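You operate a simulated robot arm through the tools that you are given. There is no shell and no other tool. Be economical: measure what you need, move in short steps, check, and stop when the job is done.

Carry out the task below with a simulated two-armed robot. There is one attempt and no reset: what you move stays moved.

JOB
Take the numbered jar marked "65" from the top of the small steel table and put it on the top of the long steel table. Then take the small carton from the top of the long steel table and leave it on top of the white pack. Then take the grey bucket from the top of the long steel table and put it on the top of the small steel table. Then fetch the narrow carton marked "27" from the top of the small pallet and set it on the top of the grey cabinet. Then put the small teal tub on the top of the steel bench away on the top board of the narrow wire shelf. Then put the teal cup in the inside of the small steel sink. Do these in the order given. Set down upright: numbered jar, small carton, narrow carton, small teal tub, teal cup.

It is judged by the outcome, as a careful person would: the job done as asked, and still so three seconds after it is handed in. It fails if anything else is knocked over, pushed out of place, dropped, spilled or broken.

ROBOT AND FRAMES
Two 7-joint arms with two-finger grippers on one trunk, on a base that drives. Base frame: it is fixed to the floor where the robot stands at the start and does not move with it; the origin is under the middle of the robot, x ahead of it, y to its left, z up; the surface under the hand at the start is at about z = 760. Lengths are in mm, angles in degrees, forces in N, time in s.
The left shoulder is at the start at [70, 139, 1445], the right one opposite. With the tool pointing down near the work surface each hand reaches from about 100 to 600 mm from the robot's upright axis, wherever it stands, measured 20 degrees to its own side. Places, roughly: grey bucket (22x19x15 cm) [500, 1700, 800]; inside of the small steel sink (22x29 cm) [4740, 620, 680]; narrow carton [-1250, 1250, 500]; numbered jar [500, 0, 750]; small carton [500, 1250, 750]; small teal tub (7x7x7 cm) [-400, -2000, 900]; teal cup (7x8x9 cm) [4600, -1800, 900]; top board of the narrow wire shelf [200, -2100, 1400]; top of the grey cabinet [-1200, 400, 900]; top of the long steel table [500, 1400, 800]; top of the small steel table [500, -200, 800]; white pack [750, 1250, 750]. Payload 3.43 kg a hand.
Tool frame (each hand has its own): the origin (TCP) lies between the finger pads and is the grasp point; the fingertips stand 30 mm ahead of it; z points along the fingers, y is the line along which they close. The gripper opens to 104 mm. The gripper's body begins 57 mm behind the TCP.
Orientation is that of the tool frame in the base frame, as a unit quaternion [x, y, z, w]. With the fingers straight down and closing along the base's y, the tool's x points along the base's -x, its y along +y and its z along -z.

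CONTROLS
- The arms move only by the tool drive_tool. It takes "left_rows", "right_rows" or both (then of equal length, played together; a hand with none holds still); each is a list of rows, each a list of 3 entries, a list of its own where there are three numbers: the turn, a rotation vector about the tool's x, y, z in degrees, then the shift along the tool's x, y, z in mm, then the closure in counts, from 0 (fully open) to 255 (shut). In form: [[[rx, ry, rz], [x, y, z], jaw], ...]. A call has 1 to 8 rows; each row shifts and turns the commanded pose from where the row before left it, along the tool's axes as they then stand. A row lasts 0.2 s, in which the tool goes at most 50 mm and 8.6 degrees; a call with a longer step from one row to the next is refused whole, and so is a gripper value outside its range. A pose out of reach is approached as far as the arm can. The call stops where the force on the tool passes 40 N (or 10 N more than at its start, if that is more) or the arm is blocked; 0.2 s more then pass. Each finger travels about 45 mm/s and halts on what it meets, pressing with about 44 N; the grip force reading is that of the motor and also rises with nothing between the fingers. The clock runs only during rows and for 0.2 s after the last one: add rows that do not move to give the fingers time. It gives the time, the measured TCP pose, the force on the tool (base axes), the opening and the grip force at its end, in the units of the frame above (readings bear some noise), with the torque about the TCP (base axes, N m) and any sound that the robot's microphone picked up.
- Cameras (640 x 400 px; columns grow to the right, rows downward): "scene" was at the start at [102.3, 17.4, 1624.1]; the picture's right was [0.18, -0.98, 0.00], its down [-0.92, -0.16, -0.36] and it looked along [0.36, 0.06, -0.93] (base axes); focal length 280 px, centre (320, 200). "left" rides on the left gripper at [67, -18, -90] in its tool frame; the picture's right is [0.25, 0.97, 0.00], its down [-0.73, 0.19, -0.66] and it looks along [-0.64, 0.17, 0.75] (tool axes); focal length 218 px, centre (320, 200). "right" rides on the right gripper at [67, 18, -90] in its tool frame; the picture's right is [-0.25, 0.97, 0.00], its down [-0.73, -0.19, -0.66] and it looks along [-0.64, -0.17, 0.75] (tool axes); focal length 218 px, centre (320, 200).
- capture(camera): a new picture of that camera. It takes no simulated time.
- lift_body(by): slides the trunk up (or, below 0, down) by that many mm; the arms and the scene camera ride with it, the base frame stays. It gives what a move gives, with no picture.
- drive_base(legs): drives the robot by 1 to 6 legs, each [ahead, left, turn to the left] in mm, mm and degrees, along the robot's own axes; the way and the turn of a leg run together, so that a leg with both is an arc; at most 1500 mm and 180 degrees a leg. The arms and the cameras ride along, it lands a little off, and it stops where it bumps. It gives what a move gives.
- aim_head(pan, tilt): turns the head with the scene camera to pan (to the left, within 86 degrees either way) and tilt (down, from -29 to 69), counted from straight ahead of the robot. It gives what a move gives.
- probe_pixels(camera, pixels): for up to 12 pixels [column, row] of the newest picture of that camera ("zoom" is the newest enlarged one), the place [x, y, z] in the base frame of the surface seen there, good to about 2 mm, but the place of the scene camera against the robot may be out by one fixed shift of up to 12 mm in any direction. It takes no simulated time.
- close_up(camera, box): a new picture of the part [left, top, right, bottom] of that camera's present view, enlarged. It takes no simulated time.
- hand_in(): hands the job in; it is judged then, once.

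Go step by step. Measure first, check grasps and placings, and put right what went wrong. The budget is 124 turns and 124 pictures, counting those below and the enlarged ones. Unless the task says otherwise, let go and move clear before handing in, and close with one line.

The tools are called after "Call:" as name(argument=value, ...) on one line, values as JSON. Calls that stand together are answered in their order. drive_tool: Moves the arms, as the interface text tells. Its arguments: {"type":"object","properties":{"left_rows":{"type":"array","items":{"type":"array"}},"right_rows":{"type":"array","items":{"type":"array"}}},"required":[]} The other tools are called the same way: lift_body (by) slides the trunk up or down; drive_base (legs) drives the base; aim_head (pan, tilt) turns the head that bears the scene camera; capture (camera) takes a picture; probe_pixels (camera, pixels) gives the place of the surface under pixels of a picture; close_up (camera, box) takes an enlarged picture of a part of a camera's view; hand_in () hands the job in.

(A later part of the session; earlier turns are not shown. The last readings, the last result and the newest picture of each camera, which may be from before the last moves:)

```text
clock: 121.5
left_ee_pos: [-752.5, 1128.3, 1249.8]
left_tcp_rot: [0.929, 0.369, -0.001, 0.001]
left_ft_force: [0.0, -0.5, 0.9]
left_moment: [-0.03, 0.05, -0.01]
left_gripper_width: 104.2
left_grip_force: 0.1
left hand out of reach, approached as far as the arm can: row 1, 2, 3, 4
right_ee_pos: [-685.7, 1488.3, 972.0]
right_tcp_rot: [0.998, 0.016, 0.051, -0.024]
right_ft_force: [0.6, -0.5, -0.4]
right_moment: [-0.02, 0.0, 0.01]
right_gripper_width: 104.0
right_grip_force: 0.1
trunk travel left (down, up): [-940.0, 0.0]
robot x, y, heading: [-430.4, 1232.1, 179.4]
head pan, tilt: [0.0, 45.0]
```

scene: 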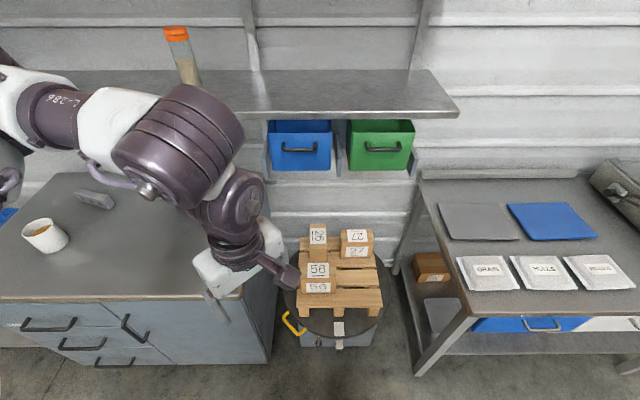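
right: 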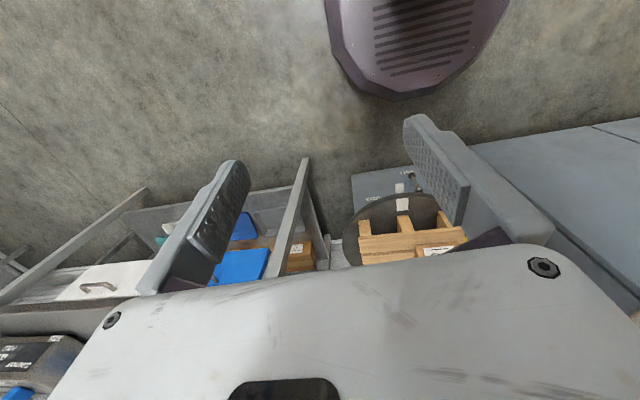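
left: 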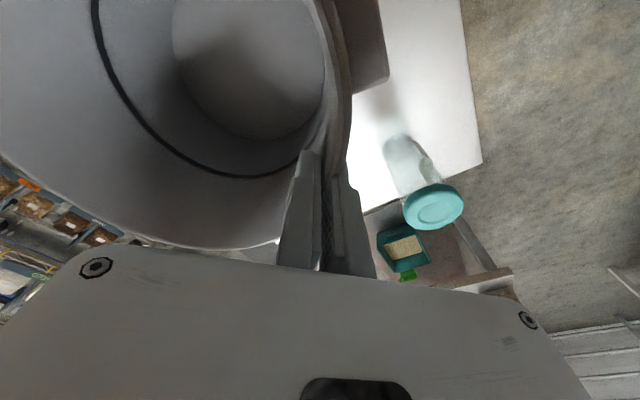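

The base is a disc of about 255 mm radius, so robot x≈-770 is safe. I'll level the right tool, move it forward and inward, and start turning it +90°.

Call:
drive_tool(right_rows=[[[-2.75, -6, 0], [0, 0, 0], 0], [[0, 0, 0], [-30, 38, 0], 0], [[0, 0, 0], [-30, 38, 0], 0], [[0, 0, 0], [-30, 38, 0], 0], [[0, 0, 8.5], [0, 0, 0], 0], [[0, 0, 8.5], [0, 0, 0], 0], [[0, 0, 8.5], [0, 0, 0], 0], [[0, 0, 8.5], [0, 0, 0], 0]])

Call:
drive_tool(right_rows=[[[0, 0, 8.5], [0, 0, 0], 0], [[0, 0, 8.5], [0, 0, 0], 0], [[0, 0, 8.5], [0, 0, 0], 0], [[0, 0, 8.5], [0, 0, 0], 0], [[0, 0, 8.5], [0, 0, 0], 0], [[0, 0, 8.5], [0, 0, 0], 0], [[0, 0, 8.5], [0, 0, 0], 0], [[0, 0, 0], [0, 0, 0], 0]])

```text
clock: 123.3
left_ee_pos: [-753.5, 1128.2, 1249.7]
left_tcp_rot: [0.929, 0.369, 0.0, 0.0]
left_ft_force: [0.1, 0.2, -0.4]
left_moment: [0.0, 0.0, -0.01]
left_gripper_width: 103.9
left_grip_force: 0.0
right_ee_pos: [-773.4, 1372.1, 972.9]
right_tcp_rot: [0.96, -0.278, 0.0, 0.001]
right_ft_force: [-0.2, -0.4, 0.2]
right_moment: [0.0, 0.02, 0.0]
right_gripper_width: 103.9
right_grip_force: 0.1
trunk travel left (down, up): [-940.0, 0.0]
robot x, y, heading: [-427.2, 1234.2, 179.4]
head pan, tilt: [0.0, 45.0]
```

```text
clock: 125.1
left_ee_pos: [-753.8, 1127.6, 1249.6]
left_tcp_rot: [0.93, 0.369, 0.0, 0.0]
left_ft_force: [0.6, 0.7, 0.1]
left_moment: [0.02, 0.01, 0.02]
left_gripper_width: 103.8
left_grip_force: 0.0
right_ee_pos: [-774.5, 1372.7, 972.8]
right_tcp_rot: [-0.695, 0.719, 0.0, -0.001]
right_ft_force: [0.6, -0.2, 0.4]
right_moment: [-0.01, -0.02, -0.04]
right_gripper_width: 103.9
right_grip_force: 0.1
trunk travel left (down, up): [-940.0, 0.0]
robot x, y, heading: [-424.5, 1233.9, 179.3]
head pan, tilt: [0.0, 45.0]
```

The right tool is now turned and level. I'll raise the right hand 110 mm, drive forward and sideways into place, then lower the trunk part way.

Call:
drive_tool(right_rows=[[[0, 0, -0.7], [0, 0, -40], 0], [[0, 0, -0.7], [0, 0, -40], 0], [[0, 0, 0], [0, 0, -30], 0], [[0, 0, 0], [0, 0, 0], 0]])

Call:
drive_base(legs=[[0, -60, 0.5], [335, 0, 0]])

Call:
lift_body(by=-350)

Call:
capture(camera="scene")

Call:
capture(camera="right")

```text
clock: 126.1
left_ee_pos: [-753.2, 1128.4, 1250.2]
left_tcp_rot: [0.929, 0.369, 0.0, 0.001]
left_ft_force: [-0.5, 0.8, -0.4]
left_moment: [-0.04, 0.0, -0.01]
left_gripper_width: 104.0
left_grip_force: 0.0
right_ee_pos: [-765.3, 1375.9, 989.8]
right_tcp_rot: [-0.704, 0.71, 0.0, -0.003]
right_ft_force: [-0.1, -0.4, 0.0]
right_moment: [0.01, -0.01, 0.01]
right_gripper_width: 104.0
right_grip_force: 0.1
right hand out of reach, approached as far as the arm can: row 1, 2, 3
trunk travel left (down, up): [-940.0, 0.0]
robot x, y, heading: [-431.8, 1233.7, 179.4]
head pan, tilt: [0.0, 45.0]
```

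```text
clock: 128.9
left_ee_pos: [-1079.6, 1185.7, 1248.3]
left_tcp_rot: [0.928, 0.372, 0.001, 0.001]
left_ft_force: [-1.2, 0.4, -0.7]
left_moment: [-0.03, -0.05, -0.01]
left_gripper_width: 104.1
left_grip_force: 0.1
right_ee_pos: [-1091.6, 1432.3, 989.9]
right_tcp_rot: [0.707, -0.707, 0.001, 0.002]
right_ft_force: [-0.9, 0.2, -0.2]
right_moment: [0.01, -0.04, 0.0]
right_gripper_width: 103.9
right_grip_force: 0.2
trunk travel left (down, up): [-940.0, 0.0]
robot x, y, heading: [-749.6, 1296.4, 179.7]
head pan, tilt: [0.0, 45.0]
stopped in leg 2: the robot was blocked; the commanded pose is now the measured one
```

```text
clock: 132.3
left_ee_pos: [-1076.1, 1187.1, 898.3]
left_tcp_rot: [0.928, 0.372, -0.001, 0.0]
left_ft_force: [-0.6, 0.1, 0.9]
left_moment: [0.01, -0.03, 0.01]
left_gripper_width: 104.1
left_grip_force: 0.0
right_ee_pos: [-1089.9, 1433.2, 639.6]
right_tcp_rot: [0.707, -0.707, 0.0, 0.003]
right_ft_force: [-0.2, -0.2, 0.3]
right_moment: [0.03, -0.01, 0.04]
right_gripper_width: 103.9
right_grip_force: 0.0
trunk travel left (down, up): [-590.0, 350.0]
robot x, y, heading: [-750.7, 1293.9, 179.9]
head pan, tilt: [0.0, 45.0]
```

```text
77 pictures are left
```

scene: 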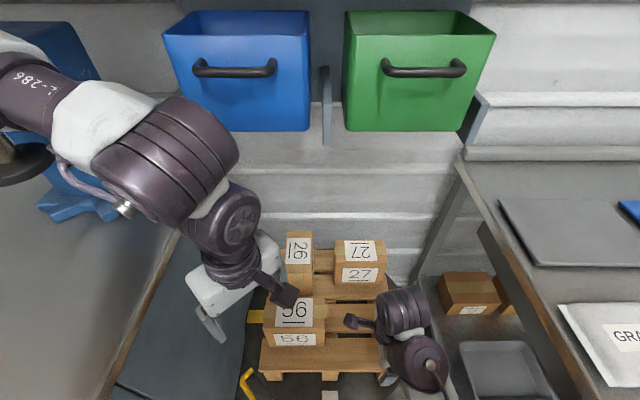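

```text
76 pictures are left
```

right: 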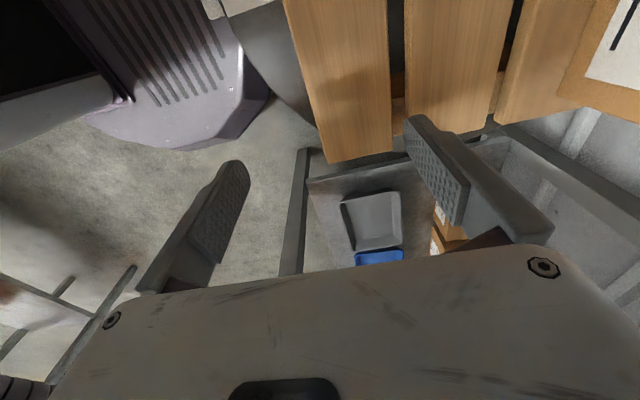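

The base bumped lightly at x=-750, so I'll back off a few mm. Then I'll re-measure the 27 carton and its neighbours in this view.

Call:
drive_base(legs=[[-12, 0, 0]])

Call:
capture(camera="scene")

Call:
probe_pixels(camera="scene", pixels=[[337, 243], [381, 243], [382, 262], [338, 262], [300, 236], [305, 263], [290, 302], [360, 290], [330, 398], [360, 285]])

```text
clock: 133.1
left_ee_pos: [-1067.2, 1186.3, 900.0]
left_tcp_rot: [0.928, 0.372, 0.0, 0.001]
left_ft_force: [-0.2, -0.2, -1.2]
left_moment: [-0.02, -0.01, -0.01]
left_gripper_width: 104.2
left_grip_force: 0.1
right_ee_pos: [-1078.1, 1434.4, 638.7]
right_tcp_rot: [-0.707, 0.707, -0.001, -0.002]
right_ft_force: [0.1, -0.3, -0.8]
right_moment: [0.01, -0.04, -0.01]
right_gripper_width: 104.0
right_grip_force: 0.1
trunk travel left (down, up): [-590.0, 350.0]
robot x, y, heading: [-740.3, 1293.3, 179.9]
head pan, tilt: [0.0, 45.0]
```

```text
75 pictures are left
```

scene: 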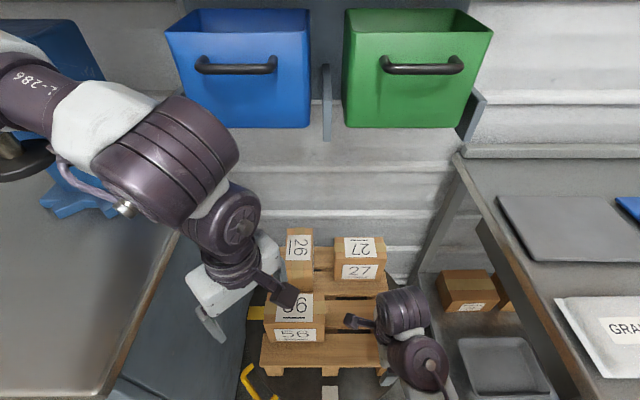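

```text
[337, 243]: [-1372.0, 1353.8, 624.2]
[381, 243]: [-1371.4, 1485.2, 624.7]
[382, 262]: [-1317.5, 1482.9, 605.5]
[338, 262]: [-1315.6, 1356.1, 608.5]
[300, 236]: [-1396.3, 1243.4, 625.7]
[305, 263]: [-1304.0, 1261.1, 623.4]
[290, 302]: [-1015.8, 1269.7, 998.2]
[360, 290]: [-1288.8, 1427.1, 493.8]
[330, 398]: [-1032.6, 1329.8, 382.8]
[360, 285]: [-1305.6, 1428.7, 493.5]
```

The pallet and cartons haven't moved. I'll extend the right hand over the 27 carton while rising to about z 715.

Call:
drive_tool(right_rows=[[[0, 0, 0], [3, 35, -25], 0], [[0, 0, 0], [3, 42, -20], 0], [[0, 0, 0], [3, 45, -15], 0], [[0, 0, 0], [3, 45, -10], 0], [[0, 0, 0], [2, 48, 0], 0], [[0, 0, 0], [0, 48, 0], 0], [[0, 0, 0], [0, 0, 0], 0]])

Call:
capture(camera="right")

Call:
capture(camera="scene")

```text
clock: 134.7
left_ee_pos: [-1065.4, 1186.8, 900.7]
left_tcp_rot: [0.928, 0.372, 0.0, 0.0]
left_ft_force: [-0.6, 0.9, 0.2]
left_moment: [-0.03, 0.0, 0.02]
left_gripper_width: 104.1
left_grip_force: 0.2
right_ee_pos: [-1252.0, 1431.1, 645.2]
right_tcp_rot: [-0.707, 0.707, -0.001, -0.002]
right_ft_force: [0.1, -0.6, -0.3]
right_moment: [0.05, 0.01, 0.01]
right_gripper_width: 103.8
right_grip_force: 0.0
right hand out of reach, approached as far as the arm can: row 1, 2, 3
trunk travel left (down, up): [-590.0, 350.0]
robot x, y, heading: [-740.0, 1290.9, 179.9]
head pan, tilt: [0.0, 45.0]
```

```text
74 pictures are left
```

right: 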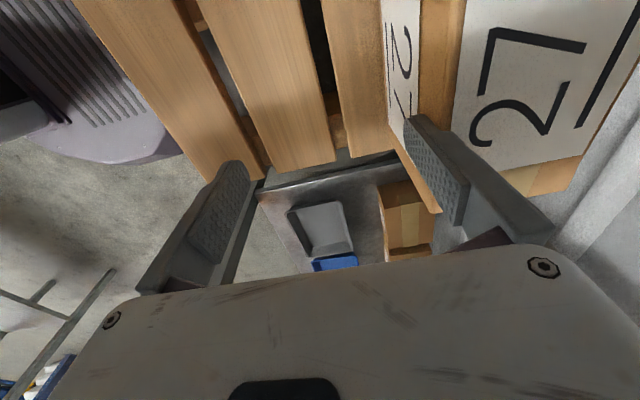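

```text
73 pictures are left
```

scene: 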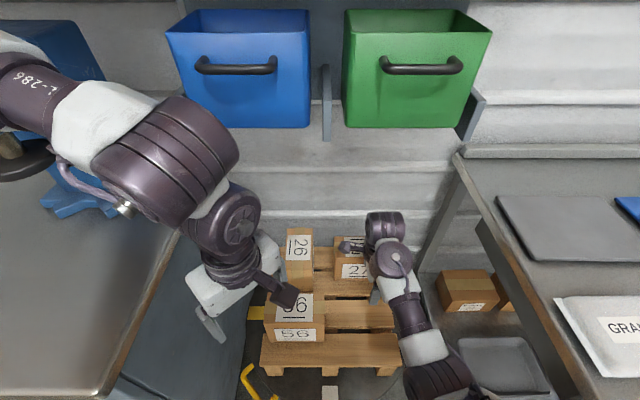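

The rise was limited, so the leading finger is right in front of the carton without contact. I'll back up slightly and rise before advancing.

Call:
drive_tool(right_rows=[[[0, 0, 0], [0, -6, -10], 0], [[0, 0, 0], [0, 0, -30], 0], [[0, 0, 0], [0, 0, -30], 0], [[0, 0, 0], [0, 0, 0], 0]])

```text
clock: 135.7
left_ee_pos: [-1066.1, 1187.8, 899.5]
left_tcp_rot: [0.928, 0.373, -0.001, 0.0]
left_ft_force: [0.4, 0.2, -0.3]
left_moment: [0.01, 0.03, -0.03]
left_gripper_width: 103.9
left_grip_force: 0.0
right_ee_pos: [-1246.2, 1432.3, 674.5]
right_tcp_rot: [-0.706, 0.708, 0.0, -0.002]
right_ft_force: [0.3, -0.4, 0.2]
right_moment: [0.01, -0.02, -0.01]
right_gripper_width: 104.0
right_grip_force: 0.0
right hand out of reach, approached as far as the arm can: row 2, 3
trunk travel left (down, up): [-590.0, 350.0]
robot x, y, heading: [-740.2, 1291.7, 180.0]
head pan, tilt: [0.0, 45.0]
```

I'll raise the trunk 40 mm for clearance and then extend over the carton.

Call:
lift_body(by=40)

Call:
drive_tool(right_rows=[[[0, 0, 0], [3, 35, 0], 0], [[0, 0, 0], [4, 35, 0], 0], [[0, 0, 0], [4, 30, 0], 0], [[0, 0, 0], [0, 0, 0], 0]])

Call:
capture(camera="right")

```text
clock: 136.5
left_ee_pos: [-1066.6, 1186.2, 939.6]
left_tcp_rot: [0.928, 0.372, 0.0, 0.001]
left_ft_force: [-0.6, -0.7, 0.1]
left_moment: [0.01, 0.01, 0.02]
left_gripper_width: 104.0
left_grip_force: 0.0
right_ee_pos: [-1246.5, 1431.0, 714.8]
right_tcp_rot: [-0.707, 0.707, 0.0, -0.003]
right_ft_force: [0.0, 0.7, -0.1]
right_moment: [0.02, 0.01, 0.0]
right_gripper_width: 104.0
right_grip_force: 0.0
trunk travel left (down, up): [-630.0, 310.0]
robot x, y, heading: [-739.9, 1293.8, 179.8]
head pan, tilt: [0.0, 45.0]
```

```text
clock: 137.5
left_ee_pos: [-1065.3, 1186.6, 939.9]
left_tcp_rot: [0.928, 0.372, 0.0, -0.001]
left_ft_force: [-0.4, 0.1, -1.1]
left_moment: [0.0, 0.01, 0.03]
left_gripper_width: 104.0
left_grip_force: 0.1
right_ee_pos: [-1347.0, 1420.6, 715.3]
right_tcp_rot: [0.707, -0.707, 0.0, 0.001]
right_ft_force: [0.7, -0.5, 0.5]
right_moment: [-0.01, 0.0, 0.03]
right_gripper_width: 104.1
right_grip_force: 0.0
trunk travel left (down, up): [-630.0, 310.0]
robot x, y, heading: [-739.9, 1295.2, 179.8]
head pan, tilt: [0.0, 45.0]
```

```text
72 pictures are left
```

right: 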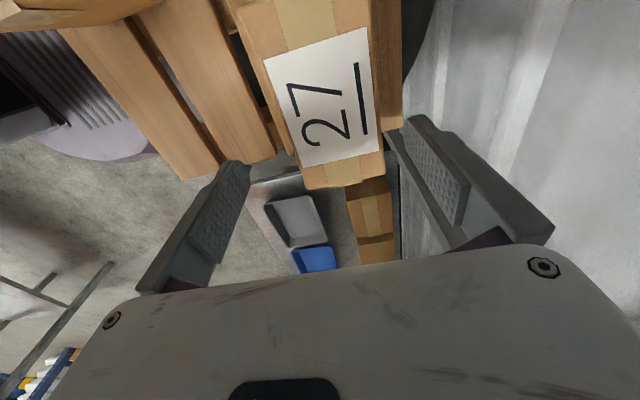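

Call:
probe_pixels(camera="right", pixels=[[268, 62], [366, 30], [382, 172], [310, 185], [372, 100], [285, 110], [340, 160]])

```text
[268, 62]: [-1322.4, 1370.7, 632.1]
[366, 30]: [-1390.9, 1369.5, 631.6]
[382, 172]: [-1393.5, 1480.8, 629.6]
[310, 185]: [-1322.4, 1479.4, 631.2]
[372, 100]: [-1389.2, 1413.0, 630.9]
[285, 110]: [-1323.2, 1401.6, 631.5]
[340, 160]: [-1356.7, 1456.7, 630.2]
```

The carton centre is (-1357,1417), width 70. I'll shift 10 mm and lower the trunk 112 mm to straddle it.

Call:
drive_tool(right_rows=[[[0, 0, 0], [2, 10, 0], 0], [[0, 0, 0], [0, 0, 0], 0]])

Call:
lift_body(by=-112)

Call:
capture(camera="right")

```text
clock: 138.1
left_ee_pos: [-1065.1, 1185.2, 939.8]
left_tcp_rot: [0.928, 0.373, 0.0, 0.0]
left_ft_force: [0.2, 0.4, 0.1]
left_moment: [0.02, 0.02, -0.01]
left_gripper_width: 104.0
left_grip_force: 0.0
right_ee_pos: [-1357.9, 1417.5, 715.0]
right_tcp_rot: [-0.707, 0.708, 0.0, -0.003]
right_ft_force: [-0.8, -0.5, -0.3]
right_moment: [-0.01, -0.01, -0.01]
right_gripper_width: 104.1
right_grip_force: 0.2
trunk travel left (down, up): [-630.0, 310.0]
robot x, y, heading: [-741.9, 1297.4, 179.6]
head pan, tilt: [0.0, 45.0]
```

```text
clock: 139.6
left_ee_pos: [-1064.0, 1186.1, 828.0]
left_tcp_rot: [0.928, 0.372, 0.0, 0.0]
left_ft_force: [0.6, -0.6, 0.3]
left_moment: [-0.02, 0.02, -0.02]
left_gripper_width: 104.1
left_grip_force: 0.1
right_ee_pos: [-1356.6, 1417.7, 602.8]
right_tcp_rot: [-0.707, 0.708, 0.001, -0.003]
right_ft_force: [0.8, 0.0, -0.3]
right_moment: [0.01, 0.0, 0.01]
right_gripper_width: 103.9
right_grip_force: 0.0
trunk travel left (down, up): [-518.0, 422.0]
robot x, y, heading: [-741.1, 1293.0, 180.2]
head pan, tilt: [0.0, 45.0]
```

```text
71 pictures are left
```

right: 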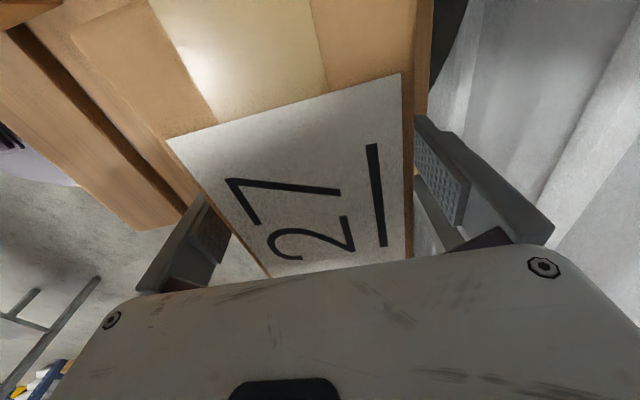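

The fingers straddle the carton. I'll close, then lift the trunk.

Call:
drive_tool(right_rows=[[[0, 0, 0], [0, 0, 0], 255], [[0, 0, 0], [0, 0, 0], 255], [[0, 0, 0], [0, 0, 0], 255], [[0, 0, 0], [0, 0, 0], 255], [[0, 0, 0], [0, 0, 0], 255]])

Call:
lift_body(by=170)

Call:
capture(camera="right")

Call:
capture(camera="scene")

```text
clock: 140.8
left_ee_pos: [-1066.8, 1186.6, 827.8]
left_tcp_rot: [0.928, 0.372, 0.001, 0.0]
left_ft_force: [0.2, -0.5, -0.6]
left_moment: [0.01, 0.04, -0.03]
left_gripper_width: 103.9
left_grip_force: 0.2
right_ee_pos: [-1357.7, 1418.5, 603.2]
right_tcp_rot: [-0.707, 0.707, 0.0, -0.002]
right_ft_force: [0.4, 1.3, -0.8]
right_moment: [0.03, -0.24, 0.11]
right_gripper_width: 81.8
right_grip_force: 44.1
trunk travel left (down, up): [-518.0, 422.0]
robot x, y, heading: [-739.9, 1292.0, 179.9]
head pan, tilt: [0.0, 45.0]
```

```text
clock: 142.7
left_ee_pos: [-1067.6, 1187.1, 997.6]
left_tcp_rot: [0.928, 0.372, 0.0, 0.001]
left_ft_force: [-0.1, 0.7, -0.4]
left_moment: [0.03, 0.0, 0.01]
left_gripper_width: 103.9
left_grip_force: 0.0
right_ee_pos: [-1357.4, 1418.3, 772.2]
right_tcp_rot: [0.708, -0.707, 0.001, 0.002]
right_ft_force: [0.5, 0.2, -5.3]
right_moment: [0.02, -0.02, 0.01]
right_gripper_width: 81.4
right_grip_force: 43.5
trunk travel left (down, up): [-688.0, 252.0]
robot x, y, heading: [-735.8, 1290.9, 180.0]
head pan, tilt: [0.0, 45.0]
```

```text
70 pictures are left
```

right: 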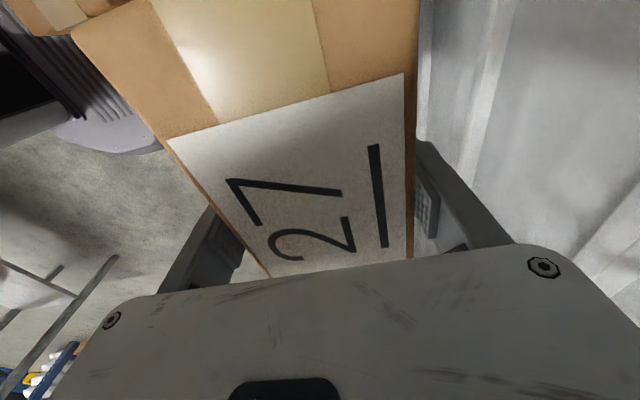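

```text
69 pictures are left
```

scene: 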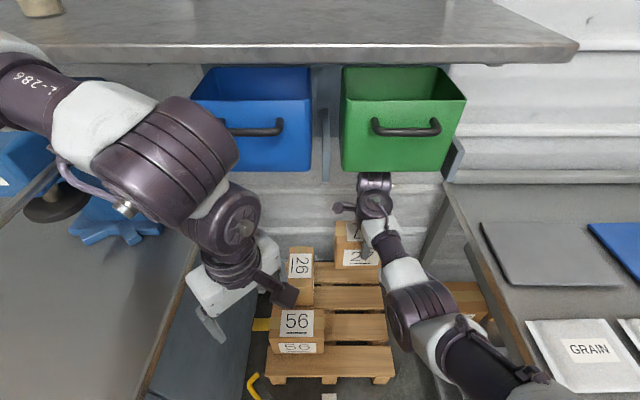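

Carton 27 is held firmly (weight ≈5 N). I'll retract it from under the wall shelf, then raise the trunk fully and back away.

Call:
drive_tool(right_rows=[[[0, 0, 0], [0, -30, 0], 255], [[0, 0, 0], [0, -40, 0], 255], [[0, 0, 0], [0, -40, 0], 255], [[0, 0, 0], [0, -40, 0], 255], [[0, 0, 0], [0, -40, 0], 255], [[0, 0, 0], [0, -40, 0], 255], [[0, 0, 0], [0, 0, 0], 255]])

Call:
drive_base(legs=[[-260, 0, 0]])

Call:
lift_body(by=252)

Call:
drive_base(legs=[[0, 830, 0]])

Call:
capture(camera="scene")

```text
clock: 144.3
left_ee_pos: [-1065.7, 1186.0, 997.1]
left_tcp_rot: [0.928, 0.372, 0.001, 0.0]
left_ft_force: [-1.0, 0.5, -0.9]
left_moment: [0.02, 0.01, -0.03]
left_gripper_width: 103.9
left_grip_force: 0.1
right_ee_pos: [-1191.1, 1418.7, 752.8]
right_tcp_rot: [0.707, -0.707, 0.001, 0.002]
right_ft_force: [-0.8, -0.1, -4.6]
right_moment: [0.0, 0.02, 0.02]
right_gripper_width: 81.6
right_grip_force: 43.5
right hand out of reach, approached as far as the arm can: row 4, 5, 6
trunk travel left (down, up): [-688.0, 252.0]
robot x, y, heading: [-738.1, 1296.1, 179.6]
head pan, tilt: [0.0, 45.0]
```

```text
clock: 146.2
left_ee_pos: [-804.7, 1185.7, 997.3]
left_tcp_rot: [0.928, 0.373, -0.001, 0.0]
left_ft_force: [-0.4, 0.7, 0.6]
left_moment: [-0.01, -0.07, 0.02]
left_gripper_width: 104.0
left_grip_force: 0.0
right_ee_pos: [-930.6, 1419.1, 751.9]
right_tcp_rot: [0.707, -0.707, 0.0, 0.002]
right_ft_force: [0.0, 1.3, -4.2]
right_moment: [0.01, -0.03, 0.01]
right_gripper_width: 81.4
right_grip_force: 43.6
trunk travel left (down, up): [-688.0, 252.0]
robot x, y, heading: [-481.5, 1295.2, 179.9]
head pan, tilt: [0.0, 45.0]
```

```text
clock: 148.8
left_ee_pos: [-805.8, 1185.7, 1249.1]
left_tcp_rot: [0.928, 0.373, 0.0, 0.0]
left_ft_force: [-0.3, 1.1, 0.8]
left_moment: [-0.02, -0.01, -0.01]
left_gripper_width: 104.2
left_grip_force: 0.1
right_ee_pos: [-929.6, 1418.0, 1004.2]
right_tcp_rot: [0.708, -0.706, 0.0, 0.003]
right_ft_force: [-0.7, 0.7, -5.5]
right_moment: [0.06, 0.0, -0.01]
right_gripper_width: 81.7
right_grip_force: 44.4
trunk travel left (down, up): [-940.0, 0.0]
robot x, y, heading: [-480.8, 1296.6, 179.9]
head pan, tilt: [0.0, 45.0]
```

```text
clock: 153.2
left_ee_pos: [-807.2, 359.3, 1248.5]
left_tcp_rot: [0.928, 0.372, 0.0, 0.001]
left_ft_force: [0.6, 0.3, -0.4]
left_moment: [-0.02, 0.03, 0.02]
left_gripper_width: 104.1
left_grip_force: 0.1
right_ee_pos: [-932.5, 591.4, 1006.4]
right_tcp_rot: [-0.707, 0.708, 0.001, -0.004]
right_ft_force: [-0.5, -0.2, -5.0]
right_moment: [0.02, -0.04, -0.02]
right_gripper_width: 81.7
right_grip_force: 43.7
trunk travel left (down, up): [-940.0, 0.0]
robot x, y, heading: [-481.1, 464.2, 179.8]
head pan, tilt: [0.0, 45.0]
```

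```text
68 pictures are left
```

scene: 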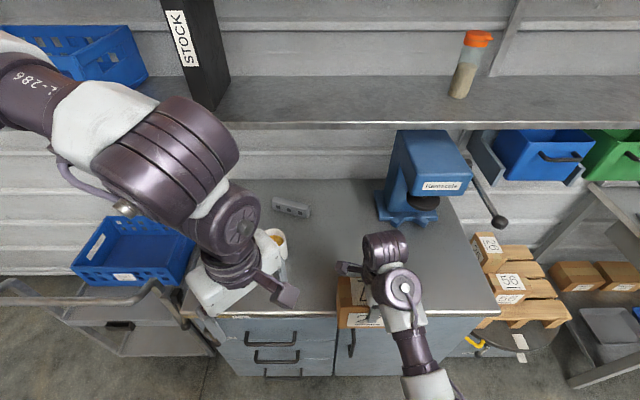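

The cabinet front centre is free at about (360,270). I'll drive forward 160 mm with the carton's bottom at about 903, above the cabinet top at ~860.

Call:
drive_base(legs=[[160, 0, 0]])

Call:
capture(camera="right")

Call:
capture(camera="scene")

```text
clock: 154.6
left_ee_pos: [-964.2, 358.6, 1250.0]
left_tcp_rot: [0.928, 0.372, -0.001, 0.0]
left_ft_force: [0.0, 0.1, 0.8]
left_moment: [-0.01, 0.06, 0.0]
left_gripper_width: 103.9
left_grip_force: 0.1
right_ee_pos: [-1088.6, 591.2, 1006.2]
right_tcp_rot: [-0.707, 0.707, 0.0, -0.003]
right_ft_force: [0.7, 0.0, -4.4]
right_moment: [0.02, 0.04, -0.02]
right_gripper_width: 81.6
right_grip_force: 44.4
trunk travel left (down, up): [-940.0, 0.0]
robot x, y, heading: [-641.5, 468.2, 179.9]
head pan, tilt: [0.0, 45.0]
```

```text
67 pictures are left
```

right: 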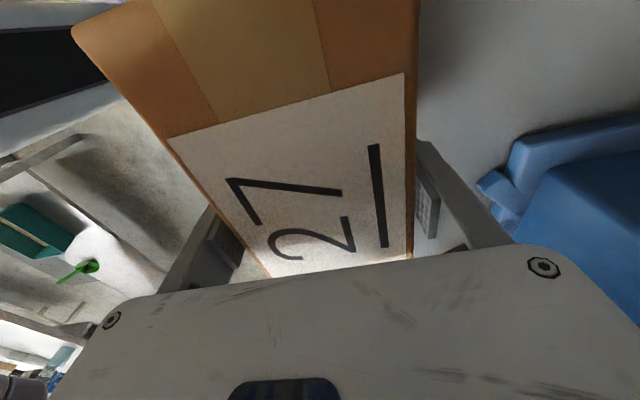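

```text
66 pictures are left
```

scene: 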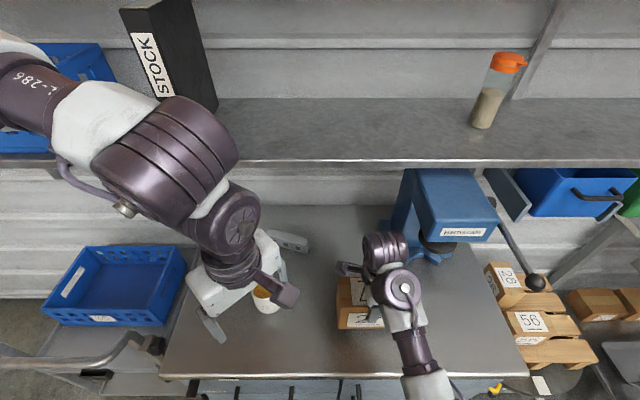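

Call:
probe_pixels(camera="right", pixels=[[445, 60], [470, 110], [435, 120], [500, 90]])

Call:
lift_body(by=-38)

```text
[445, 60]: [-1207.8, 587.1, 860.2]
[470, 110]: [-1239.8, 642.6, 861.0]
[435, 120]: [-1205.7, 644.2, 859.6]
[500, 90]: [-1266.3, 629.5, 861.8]
```

```text
clock: 155.4
left_ee_pos: [-966.9, 359.8, 1210.5]
left_tcp_rot: [0.928, 0.372, 0.0, 0.0]
left_ft_force: [0.3, -0.1, 0.0]
left_moment: [-0.01, 0.02, 0.01]
left_gripper_width: 104.2
left_grip_force: 0.0
right_ee_pos: [-1090.3, 592.0, 967.4]
right_tcp_rot: [-0.707, 0.707, -0.001, -0.002]
right_ft_force: [-0.4, 0.2, -5.3]
right_moment: [0.07, 0.01, -0.02]
right_gripper_width: 81.7
right_grip_force: 44.4
trunk travel left (down, up): [-902.0, 38.0]
robot x, y, heading: [-642.3, 466.1, 179.9]
head pan, tilt: [0.0, 45.0]
```

The top is at 860.5, so contact is expected at about TCP 963. I'll lower in small steps.

Call:
drive_tool(right_rows=[[[0, 0, 0], [0, 0, 2], 255], [[0, 0, 0], [0, 0, 1.5], 255], [[0, 0, 0], [0, 0, 0], 255]])

Call:
drive_tool(right_rows=[[[0, 0, 0], [0, 0, 1.5], 255], [[0, 0, 0], [0, 0, 0], 255]])

```text
clock: 156.2
left_ee_pos: [-966.6, 358.7, 1210.2]
left_tcp_rot: [0.928, 0.372, 0.001, 0.0]
left_ft_force: [0.2, -0.4, -0.1]
left_moment: [0.0, 0.0, 0.0]
left_gripper_width: 103.7
left_grip_force: 0.1
right_ee_pos: [-1090.6, 590.9, 964.7]
right_tcp_rot: [-0.707, 0.707, -0.001, -0.002]
right_ft_force: [-1.0, 0.4, -4.9]
right_moment: [0.02, 0.01, -0.01]
right_gripper_width: 81.6
right_grip_force: 44.0
trunk travel left (down, up): [-902.0, 38.0]
robot x, y, heading: [-641.5, 468.0, 179.9]
head pan, tilt: [0.0, 45.0]
```

```text
clock: 156.8
left_ee_pos: [-967.0, 358.0, 1210.9]
left_tcp_rot: [0.928, 0.372, 0.001, 0.0]
left_ft_force: [0.1, -0.3, 0.4]
left_moment: [0.02, 0.01, -0.02]
left_gripper_width: 104.1
left_grip_force: 0.0
right_ee_pos: [-1091.0, 593.6, 962.8]
right_tcp_rot: [-0.707, 0.707, 0.0, -0.002]
right_ft_force: [-0.1, -0.1, -2.3]
right_moment: [-0.19, -0.18, 0.06]
right_gripper_width: 81.5
right_grip_force: 44.2
trunk travel left (down, up): [-902.0, 38.0]
robot x, y, heading: [-640.9, 467.9, 180.1]
head pan, tilt: [0.0, 45.0]
```

Contact is beginning. I'll go one more mm, then release and rise as far as possible.

Call:
drive_tool(right_rows=[[[0, 0, 0], [0, 0, 1], 255], [[0, 0, 0], [0, 0, 0], 150], [[0, 0, 0], [0, 0, 0], 0], [[0, 0, 0], [0, 0, 0], 0], [[0, 0, 0], [0, 0, 0], 0]])

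Call:
lift_body(by=38)

Call:
drive_tool(right_rows=[[[0, 0, 0], [0, 0, -12], 0], [[0, 0, 0], [0, 0, -12], 0], [[0, 0, 0], [0, 0, -12], 0], [[0, 0, 0], [0, 0, 0], 0]])

Call:
capture(camera="right")

```text
clock: 158.0
left_ee_pos: [-966.2, 358.8, 1212.3]
left_tcp_rot: [0.928, 0.373, 0.001, 0.001]
left_ft_force: [-0.4, -0.3, 0.0]
left_moment: [0.02, -0.05, -0.03]
left_gripper_width: 104.2
left_grip_force: 0.1
right_ee_pos: [-1090.9, 592.2, 961.8]
right_tcp_rot: [0.707, -0.707, 0.001, 0.002]
right_ft_force: [-0.3, 0.3, 0.2]
right_moment: [0.0, 0.0, 0.02]
right_gripper_width: 104.1
right_grip_force: 0.0
trunk travel left (down, up): [-902.0, 38.0]
robot x, y, heading: [-642.7, 463.6, 180.0]
head pan, tilt: [0.0, 45.0]
```

```text
clock: 158.8
left_ee_pos: [-965.8, 358.3, 1250.4]
left_tcp_rot: [0.928, 0.372, 0.0, 0.001]
left_ft_force: [0.2, -1.0, 0.1]
left_moment: [-0.03, -0.03, 0.01]
left_gripper_width: 104.0
left_grip_force: 0.3
right_ee_pos: [-1090.6, 591.5, 999.1]
right_tcp_rot: [-0.707, 0.707, 0.0, -0.002]
right_ft_force: [0.4, 0.0, 0.8]
right_moment: [-0.01, 0.01, 0.03]
right_gripper_width: 104.0
right_grip_force: 0.1
trunk travel left (down, up): [-940.0, 0.0]
robot x, y, heading: [-641.8, 468.3, 179.9]
head pan, tilt: [0.0, 45.0]
```

```text
clock: 159.8
left_ee_pos: [-966.5, 357.8, 1249.6]
left_tcp_rot: [0.928, 0.372, -0.001, 0.0]
left_ft_force: [-0.4, 0.3, 0.6]
left_moment: [0.01, -0.01, -0.01]
left_gripper_width: 103.7
left_grip_force: 0.2
right_ee_pos: [-1090.9, 591.0, 999.4]
right_tcp_rot: [0.707, -0.707, 0.0, 0.002]
right_ft_force: [0.4, 0.4, -0.5]
right_moment: [0.02, 0.01, 0.0]
right_gripper_width: 103.9
right_grip_force: 0.1
right hand out of reach, approached as far as the arm can: row 1, 2, 3
trunk travel left (down, up): [-940.0, 0.0]
robot x, y, heading: [-638.1, 468.5, 179.8]
head pan, tilt: [0.0, 45.0]
```

```text
65 pictures are left
```

right: 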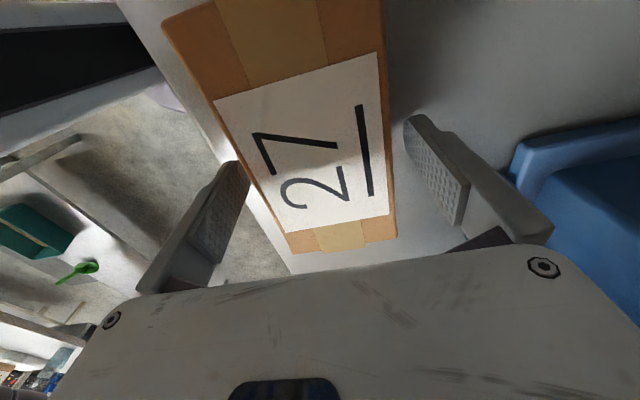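

The tips (969) are still below the carton top (991) and the arm is at its upper limit. The fingers run parallel to the faces, so I'll slide out sideways by driving the base 110 mm right.

Call:
drive_base(legs=[[0, -110, 0]])

Call:
capture(camera="scene")

Call:
capture(camera="right")

```text
clock: 161.0
left_ee_pos: [-964.7, 463.2, 1249.0]
left_tcp_rot: [0.928, 0.372, 0.0, -0.001]
left_ft_force: [0.2, -0.5, -0.4]
left_moment: [0.02, -0.01, -0.01]
left_gripper_width: 103.8
left_grip_force: 0.1
right_ee_pos: [-1090.7, 700.3, 1000.3]
right_tcp_rot: [0.708, -0.706, 0.0, 0.002]
right_ft_force: [0.3, -0.5, 0.5]
right_moment: [0.07, 0.0, -0.01]
right_gripper_width: 104.0
right_grip_force: 0.0
trunk travel left (down, up): [-940.0, 0.0]
robot x, y, heading: [-640.7, 576.9, 179.9]
head pan, tilt: [0.0, 45.0]
```

```text
64 pictures are left
```

scene: 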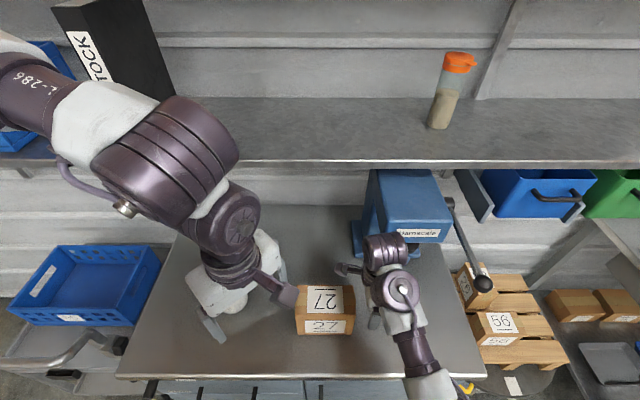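

```text
63 pictures are left
```

right: 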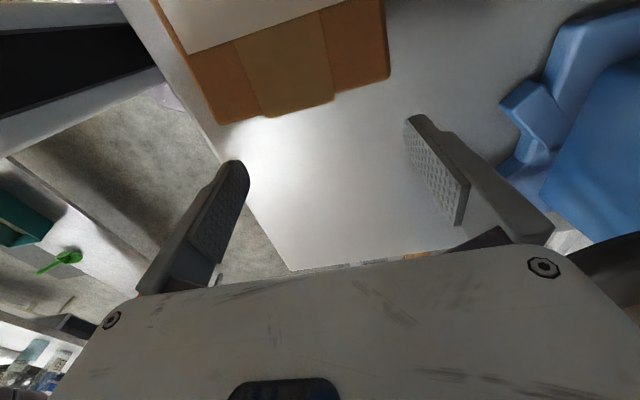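

Carton 27 stands upright on the cabinet, and the hand is clear. I'll back off, turn left to face -y and look toward the bench and wire shelf.

Call:
drive_base(legs=[[-260, 0, 0], [0, 0, 90], [1400, 0, 0]])

Call:
aim_head(pan=0, tilt=25)

Call:
capture(camera="scene")

```text
clock: 173.3
left_ee_pos: [-270.4, -1146.7, 1250.4]
left_tcp_rot: [0.391, 0.92, 0.0, 0.0]
left_ft_force: [0.3, 0.3, -0.1]
left_moment: [0.01, -0.02, 0.01]
left_gripper_width: 104.1
left_grip_force: 0.1
right_ee_pos: [-502.4, -1273.1, 999.5]
right_tcp_rot: [1.0, 0.003, 0.002, 0.002]
right_ft_force: [-0.4, -0.2, 0.2]
right_moment: [0.03, 0.0, -0.03]
right_gripper_width: 104.1
right_grip_force: 0.0
trunk travel left (down, up): [-940.0, 0.0]
robot x, y, heading: [-377.1, -821.4, -89.8]
head pan, tilt: [0.0, 45.0]
```

```text
clock: 174.1
left_ee_pos: [-269.3, -1147.3, 1249.4]
left_tcp_rot: [0.391, 0.92, 0.001, 0.001]
left_ft_force: [0.6, -0.3, 0.0]
left_moment: [0.02, 0.02, -0.01]
left_gripper_width: 103.9
left_grip_force: 0.1
right_ee_pos: [-502.8, -1273.5, 999.3]
right_tcp_rot: [1.0, 0.003, 0.001, 0.001]
right_ft_force: [0.5, 0.1, -0.8]
right_moment: [-0.01, 0.0, 0.02]
right_gripper_width: 103.8
right_grip_force: 0.1
trunk travel left (down, up): [-940.0, 0.0]
robot x, y, heading: [-379.9, -820.7, -90.0]
head pan, tilt: [0.0, 25.0]
```

```text
62 pictures are left
```

scene: 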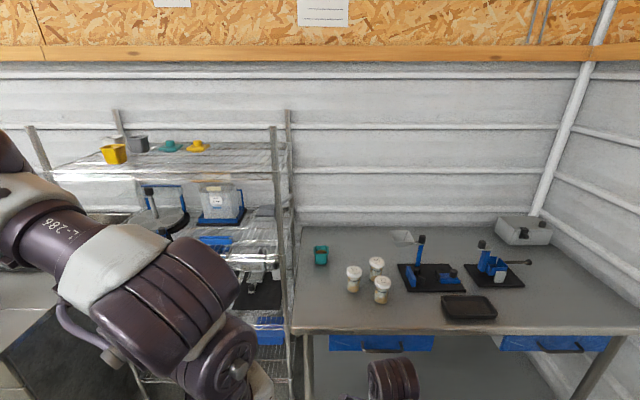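

The teal tub is at (321,255), and the wire shelf's top board is at the left with several items at its back. I'll enlarge and probe.

Call:
close_up(camera="scene", box=[20, 100, 420, 320])

Call:
probe_pixels(camera="scene", pixels=[[321, 247], [313, 258], [329, 258], [321, 264], [298, 330], [353, 268], [376, 262], [60, 175], [270, 175], [283, 145], [115, 155], [196, 146]])

Call:
probe_pixels(camera="scene", pixels=[[272, 128], [288, 112], [30, 127], [120, 112], [200, 168], [240, 165], [240, 155], [240, 172], [220, 178], [140, 145], [170, 146], [250, 150]])

```text
1.60 times, centred on (220, 210) of scene
```

zoom: 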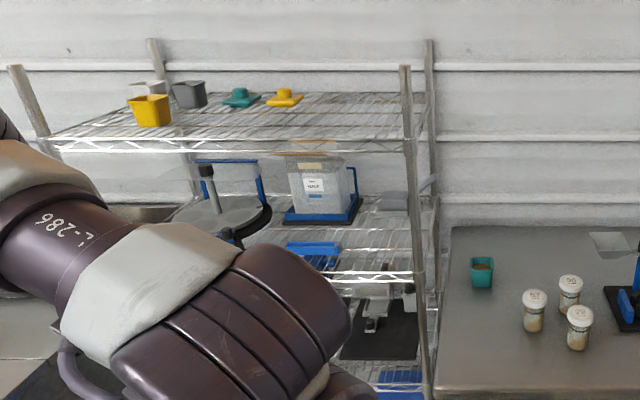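

```text
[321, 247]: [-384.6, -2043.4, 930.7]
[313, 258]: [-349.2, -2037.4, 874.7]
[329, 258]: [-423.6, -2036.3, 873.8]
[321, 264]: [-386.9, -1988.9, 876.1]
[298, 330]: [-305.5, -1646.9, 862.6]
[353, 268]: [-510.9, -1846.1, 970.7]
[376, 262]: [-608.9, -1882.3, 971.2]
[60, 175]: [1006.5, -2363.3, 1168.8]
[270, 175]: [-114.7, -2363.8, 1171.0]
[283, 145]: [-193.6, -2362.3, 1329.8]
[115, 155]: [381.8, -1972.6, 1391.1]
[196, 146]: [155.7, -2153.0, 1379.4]
```

```text
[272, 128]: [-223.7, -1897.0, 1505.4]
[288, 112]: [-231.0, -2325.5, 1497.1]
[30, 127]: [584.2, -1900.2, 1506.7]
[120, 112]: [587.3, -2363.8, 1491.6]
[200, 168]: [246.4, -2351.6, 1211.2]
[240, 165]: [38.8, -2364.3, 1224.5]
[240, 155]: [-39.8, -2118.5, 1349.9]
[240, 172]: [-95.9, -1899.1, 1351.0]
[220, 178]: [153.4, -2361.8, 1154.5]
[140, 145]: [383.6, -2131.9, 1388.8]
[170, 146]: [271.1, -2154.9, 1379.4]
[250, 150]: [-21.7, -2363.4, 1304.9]
```

The top board is at z≈1357 with its front edge at y -1897. The tub is at about (-386,-2020), 7 cm, on the bench (869). I'll test how high the left hand can go with the tool down.

Call:
drive_tool(left_rows=[[[0, 0, 0], [-20, -20, -40], 0], [[0, 0, 0], [-20, -20, -40], 0], [[0, 0, 0], [0, 0, -45], 0], [[0, 0, 0], [0, 0, -45], 0], [[0, 0, 0], [0, 0, -40], 0], [[0, 0, 0], [0, 0, 0], 0]])

```text
clock: 175.5
left_ee_pos: [-272.3, -1202.4, 1459.2]
left_tcp_rot: [0.391, 0.921, 0.001, 0.001]
left_ft_force: [-0.7, -0.7, -0.2]
left_moment: [0.03, 0.02, 0.0]
left_gripper_width: 104.0
left_grip_force: 0.0
right_ee_pos: [-502.6, -1272.9, 999.9]
right_tcp_rot: [1.0, 0.003, 0.002, 0.001]
right_ft_force: [-0.6, 0.0, 0.2]
right_moment: [0.0, -0.01, -0.02]
right_gripper_width: 104.1
right_grip_force: 0.1
trunk travel left (down, up): [-940.0, 0.0]
robot x, y, heading: [-378.6, -822.2, -89.9]
head pan, tilt: [0.0, 25.0]
```

A tool-down height of 1459 is reachable, so I can place from above. For the pick the trunk must drop, so I'll first turn back and tuck the right hand, and turn the left yaw to 0.

Call:
drive_tool(right_rows=[[[0, 0, -8.5], [0, -20, 0], 0], [[0, 0, -8.5], [0, -20, 0], 0], [[0, 0, -8.5], [0, 0, 0], 0], [[0, 0, -8.5], [0, 0, 0], 0], [[0, 0, -8.5], [0, 0, 0], 0], [[0, 0, -8.5], [0, 0, 0], 0], [[0, 0, -8.5], [0, 0, 0], 0], [[0, 0, -8.5], [0, 0, 0], 0]], left_rows=[[[0, 0, 7.5], [0, 0, 0], 0], [[0, 0, 7.5], [0, 0, 0], 0], [[0, 0, 7.5], [0, 0, 0], 0], [[0, 0, 7.5], [0, 0, 0], 0], [[0, 0, 7.5], [0, 0, 0], 0], [[0, 0, 7.3], [0, 0, 0], 0], [[0, 0, 0], [0, 0, 0], 0], [[0, 0, 0], [0, 0, 0], 0]])

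Call:
drive_tool(right_rows=[[[0, 0, -8.5], [0, 0, 0], 0], [[0, 0, -8.5], [0, 0, 0], 0], [[0, 0, -5.5], [40, -20, 0], 0], [[0, 0, 0], [40, -20, 0], 0], [[0, 0, 0], [40, -20, 0], 0], [[0, 0, 0], [45, -20, 0], 0], [[0, 0, 0], [45, -20, 0], 0], [[0, 0, 0], [45, -20, 0], 0]])

```text
clock: 177.3
left_ee_pos: [-269.1, -1206.5, 1457.5]
left_tcp_rot: [0.712, 0.703, 0.001, -0.001]
left_ft_force: [0.9, -1.0, -0.2]
left_moment: [0.05, 0.01, -0.04]
left_gripper_width: 104.1
left_grip_force: 0.0
right_ee_pos: [-507.1, -1228.1, 992.2]
right_tcp_rot: [0.827, 0.562, 0.001, 0.002]
right_ft_force: [0.5, -0.6, 0.7]
right_moment: [0.02, -0.02, 0.0]
right_gripper_width: 103.9
right_grip_force: 0.1
right hand out of reach, approached as far as the arm can: row 2
trunk travel left (down, up): [-940.0, 0.0]
robot x, y, heading: [-378.6, -822.3, -89.9]
head pan, tilt: [0.0, 25.0]
```

```text
clock: 179.1
left_ee_pos: [-271.2, -1200.8, 1460.1]
left_tcp_rot: [0.712, 0.702, -0.001, 0.001]
left_ft_force: [-0.2, 0.6, 0.0]
left_moment: [-0.02, 0.01, 0.02]
left_gripper_width: 104.1
left_grip_force: 0.1
right_ee_pos: [-629.9, -966.3, 987.7]
right_tcp_rot: [0.702, 0.712, -0.001, 0.004]
right_ft_force: [0.0, 0.7, -0.6]
right_moment: [0.05, 0.0, 0.02]
right_gripper_width: 104.1
right_grip_force: 0.1
right hand out of reach, approached as far as the arm can: row 3
trunk travel left (down, up): [-940.0, 0.0]
robot x, y, heading: [-375.0, -820.8, -89.9]
head pan, tilt: [0.0, 25.0]
```

Both hands are set. I'll drive to about (-486,-1380) in front of the bench and look down through the left camera.

Call:
drive_base(legs=[[0, -112, 0], [555, 0, 0]])

Call:
lift_body(by=-225)

Call:
aim_head(pan=0, tilt=50)

Call:
capture(camera="left")

Call:
capture(camera="scene")

```text
clock: 183.1
left_ee_pos: [-381.8, -1756.7, 1459.4]
left_tcp_rot: [0.712, 0.702, 0.0, 0.001]
left_ft_force: [0.4, 0.1, -0.9]
left_moment: [-0.02, 0.0, -0.02]
left_gripper_width: 104.3
left_grip_force: 0.0
right_ee_pos: [-740.1, -1520.8, 988.3]
right_tcp_rot: [0.702, 0.712, 0.0, 0.002]
right_ft_force: [0.5, -0.1, 0.3]
right_moment: [-0.01, 0.02, 0.01]
right_gripper_width: 104.0
right_grip_force: 0.1
trunk travel left (down, up): [-940.0, 0.0]
robot x, y, heading: [-493.2, -1375.9, -89.9]
head pan, tilt: [0.0, 25.0]
```

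```text
clock: 185.5
left_ee_pos: [-381.3, -1757.7, 1233.8]
left_tcp_rot: [0.712, 0.702, 0.002, 0.001]
left_ft_force: [0.0, 0.2, 0.4]
left_moment: [0.01, 0.01, -0.04]
left_gripper_width: 104.1
left_grip_force: 0.0
right_ee_pos: [-740.7, -1523.0, 763.7]
right_tcp_rot: [0.702, 0.712, -0.001, 0.003]
right_ft_force: [0.2, -0.2, 0.3]
right_moment: [-0.02, -0.01, -0.03]
right_gripper_width: 104.1
right_grip_force: 0.0
trunk travel left (down, up): [-715.0, 225.0]
robot x, y, heading: [-489.1, -1374.9, -89.6]
head pan, tilt: [0.0, 25.0]
```

```text
clock: 186.4
left_ee_pos: [-381.8, -1758.2, 1233.3]
left_tcp_rot: [0.712, 0.702, 0.0, 0.001]
left_ft_force: [0.4, 0.5, 0.4]
left_moment: [0.03, -0.02, 0.0]
left_gripper_width: 103.7
left_grip_force: 0.1
right_ee_pos: [-740.2, -1522.9, 763.8]
right_tcp_rot: [0.702, 0.712, 0.0, 0.002]
right_ft_force: [-0.2, 0.6, -0.3]
right_moment: [-0.01, 0.02, 0.01]
right_gripper_width: 103.9
right_grip_force: 0.0
trunk travel left (down, up): [-715.0, 225.0]
robot x, y, heading: [-488.2, -1375.9, -89.8]
head pan, tilt: [0.0, 50.0]
```

```text
60 pictures are left
```

left: 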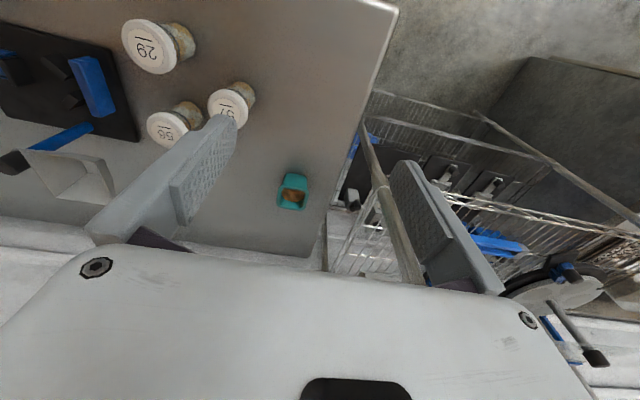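

```text
59 pictures are left
```

scene: 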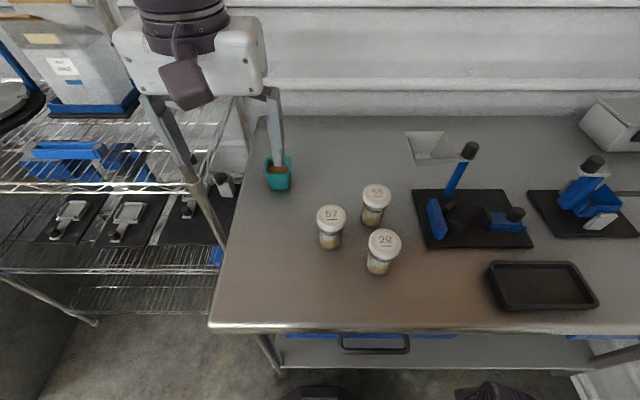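

The tub is at (292,190) in the left view, with some content inside, so it must stay level. I'll probe its rim and surroundings.

Call:
close_up(camera="left", box=[200, 80, 400, 260])

Call:
probe_pixels(camera="left", pixels=[[279, 207], [305, 209], [308, 190], [282, 187], [290, 174], [292, 198], [260, 200], [320, 190], [225, 105], [355, 140], [398, 270]])

```text
2.22 times, centred on (300, 170) of left
```

zoom: 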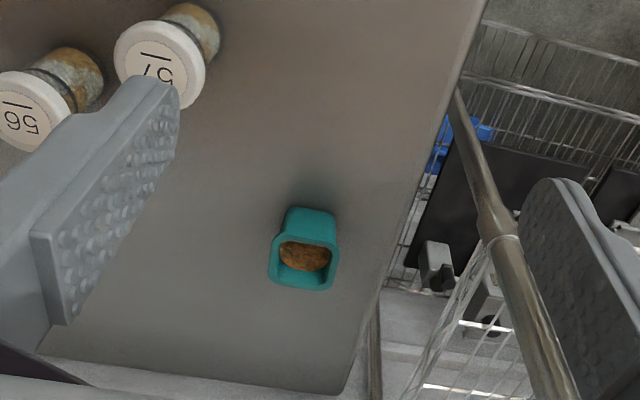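

```text
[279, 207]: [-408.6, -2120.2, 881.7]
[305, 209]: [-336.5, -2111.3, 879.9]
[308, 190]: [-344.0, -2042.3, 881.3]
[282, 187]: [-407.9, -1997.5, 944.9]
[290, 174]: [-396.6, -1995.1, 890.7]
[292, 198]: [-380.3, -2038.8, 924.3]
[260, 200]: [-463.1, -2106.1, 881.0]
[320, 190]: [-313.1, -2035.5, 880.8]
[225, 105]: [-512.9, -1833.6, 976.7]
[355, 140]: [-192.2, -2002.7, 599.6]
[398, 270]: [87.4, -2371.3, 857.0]
```

Call:
probe_pixels(camera="zoom", pixels=[[276, 240], [305, 240], [334, 249], [274, 264], [335, 268], [274, 282], [300, 288], [330, 286], [310, 212], [305, 260]])

```text
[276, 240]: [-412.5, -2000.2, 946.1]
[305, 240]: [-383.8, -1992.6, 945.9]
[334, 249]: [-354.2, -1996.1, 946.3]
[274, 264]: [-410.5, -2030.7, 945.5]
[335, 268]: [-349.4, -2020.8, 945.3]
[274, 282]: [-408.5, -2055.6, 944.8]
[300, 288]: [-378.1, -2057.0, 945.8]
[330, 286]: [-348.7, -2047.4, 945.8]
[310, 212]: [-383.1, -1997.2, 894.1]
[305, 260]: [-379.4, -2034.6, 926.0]
```

The tub's rim centre is (-380.5,-2025), about 66 mm wide, rim z 946. I'll move over it and start down.

Call:
drive_tool(left_rows=[[[0, 0, 0], [-45, 0, 0], 0], [[0, 0, 0], [-45, 0, 0], 0], [[0, 0, 0], [-45, 0, 0], 0], [[0, 0, 0], [-45, 0, 0], 0], [[0, 0, 0], [-44, 1, 0], 0], [[0, 0, 0], [-42, 0, 20], 0], [[0, 0, 0], [0, 0, 40], 0], [[0, 0, 0], [0, 0, 0], 0]])

Call:
drive_tool(left_rows=[[[0, 0, 0], [0, 0, 45], 0], [[0, 0, 0], [0, 0, 45], 0], [[0, 0, 0], [0, 0, 45], 0], [[0, 0, 0], [0, 0, 10], 0], [[0, 0, 0], [0, 0, 0], 0]])

Call:
capture(camera="left")

```text
clock: 188.2
left_ee_pos: [-485.5, -1910.9, 1137.2]
left_tcp_rot: [0.712, 0.702, 0.002, 0.001]
left_ft_force: [-0.8, -0.5, -0.3]
left_moment: [-0.02, -0.04, 0.01]
left_gripper_width: 104.0
left_grip_force: 0.1
left hand out of reach, approached as far as the arm can: row 1, 2, 3, 4, 5, 6
right_ee_pos: [-740.4, -1521.6, 762.8]
right_tcp_rot: [0.702, 0.712, 0.0, 0.003]
right_ft_force: [0.5, -0.5, -0.6]
right_moment: [-0.03, -0.03, 0.03]
right_gripper_width: 103.9
right_grip_force: 0.0
trunk travel left (down, up): [-715.0, 225.0]
robot x, y, heading: [-489.3, -1376.4, -89.9]
head pan, tilt: [0.0, 50.0]
```

```text
clock: 189.4
left_ee_pos: [-483.9, -1912.5, 990.4]
left_tcp_rot: [0.712, 0.703, 0.001, 0.001]
left_ft_force: [0.5, 0.1, -0.2]
left_moment: [0.0, 0.01, -0.01]
left_gripper_width: 104.3
left_grip_force: 0.2
right_ee_pos: [-741.2, -1522.6, 763.6]
right_tcp_rot: [0.702, 0.712, 0.0, 0.003]
right_ft_force: [-0.8, -0.2, -0.5]
right_moment: [0.0, 0.0, -0.04]
right_gripper_width: 104.3
right_grip_force: 0.0
trunk travel left (down, up): [-715.0, 225.0]
robot x, y, heading: [-490.3, -1379.1, -90.3]
head pan, tilt: [0.0, 50.0]
```

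```text
57 pictures are left
```

left: 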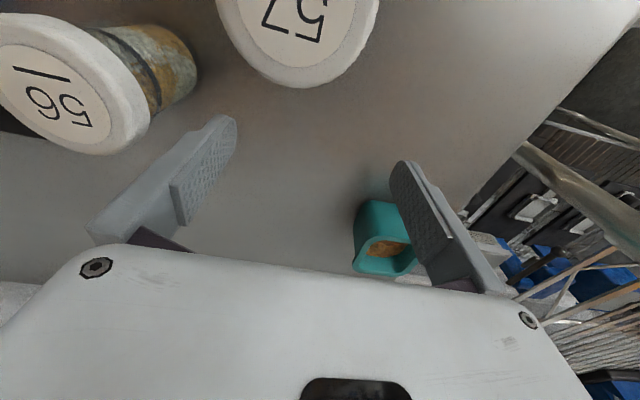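

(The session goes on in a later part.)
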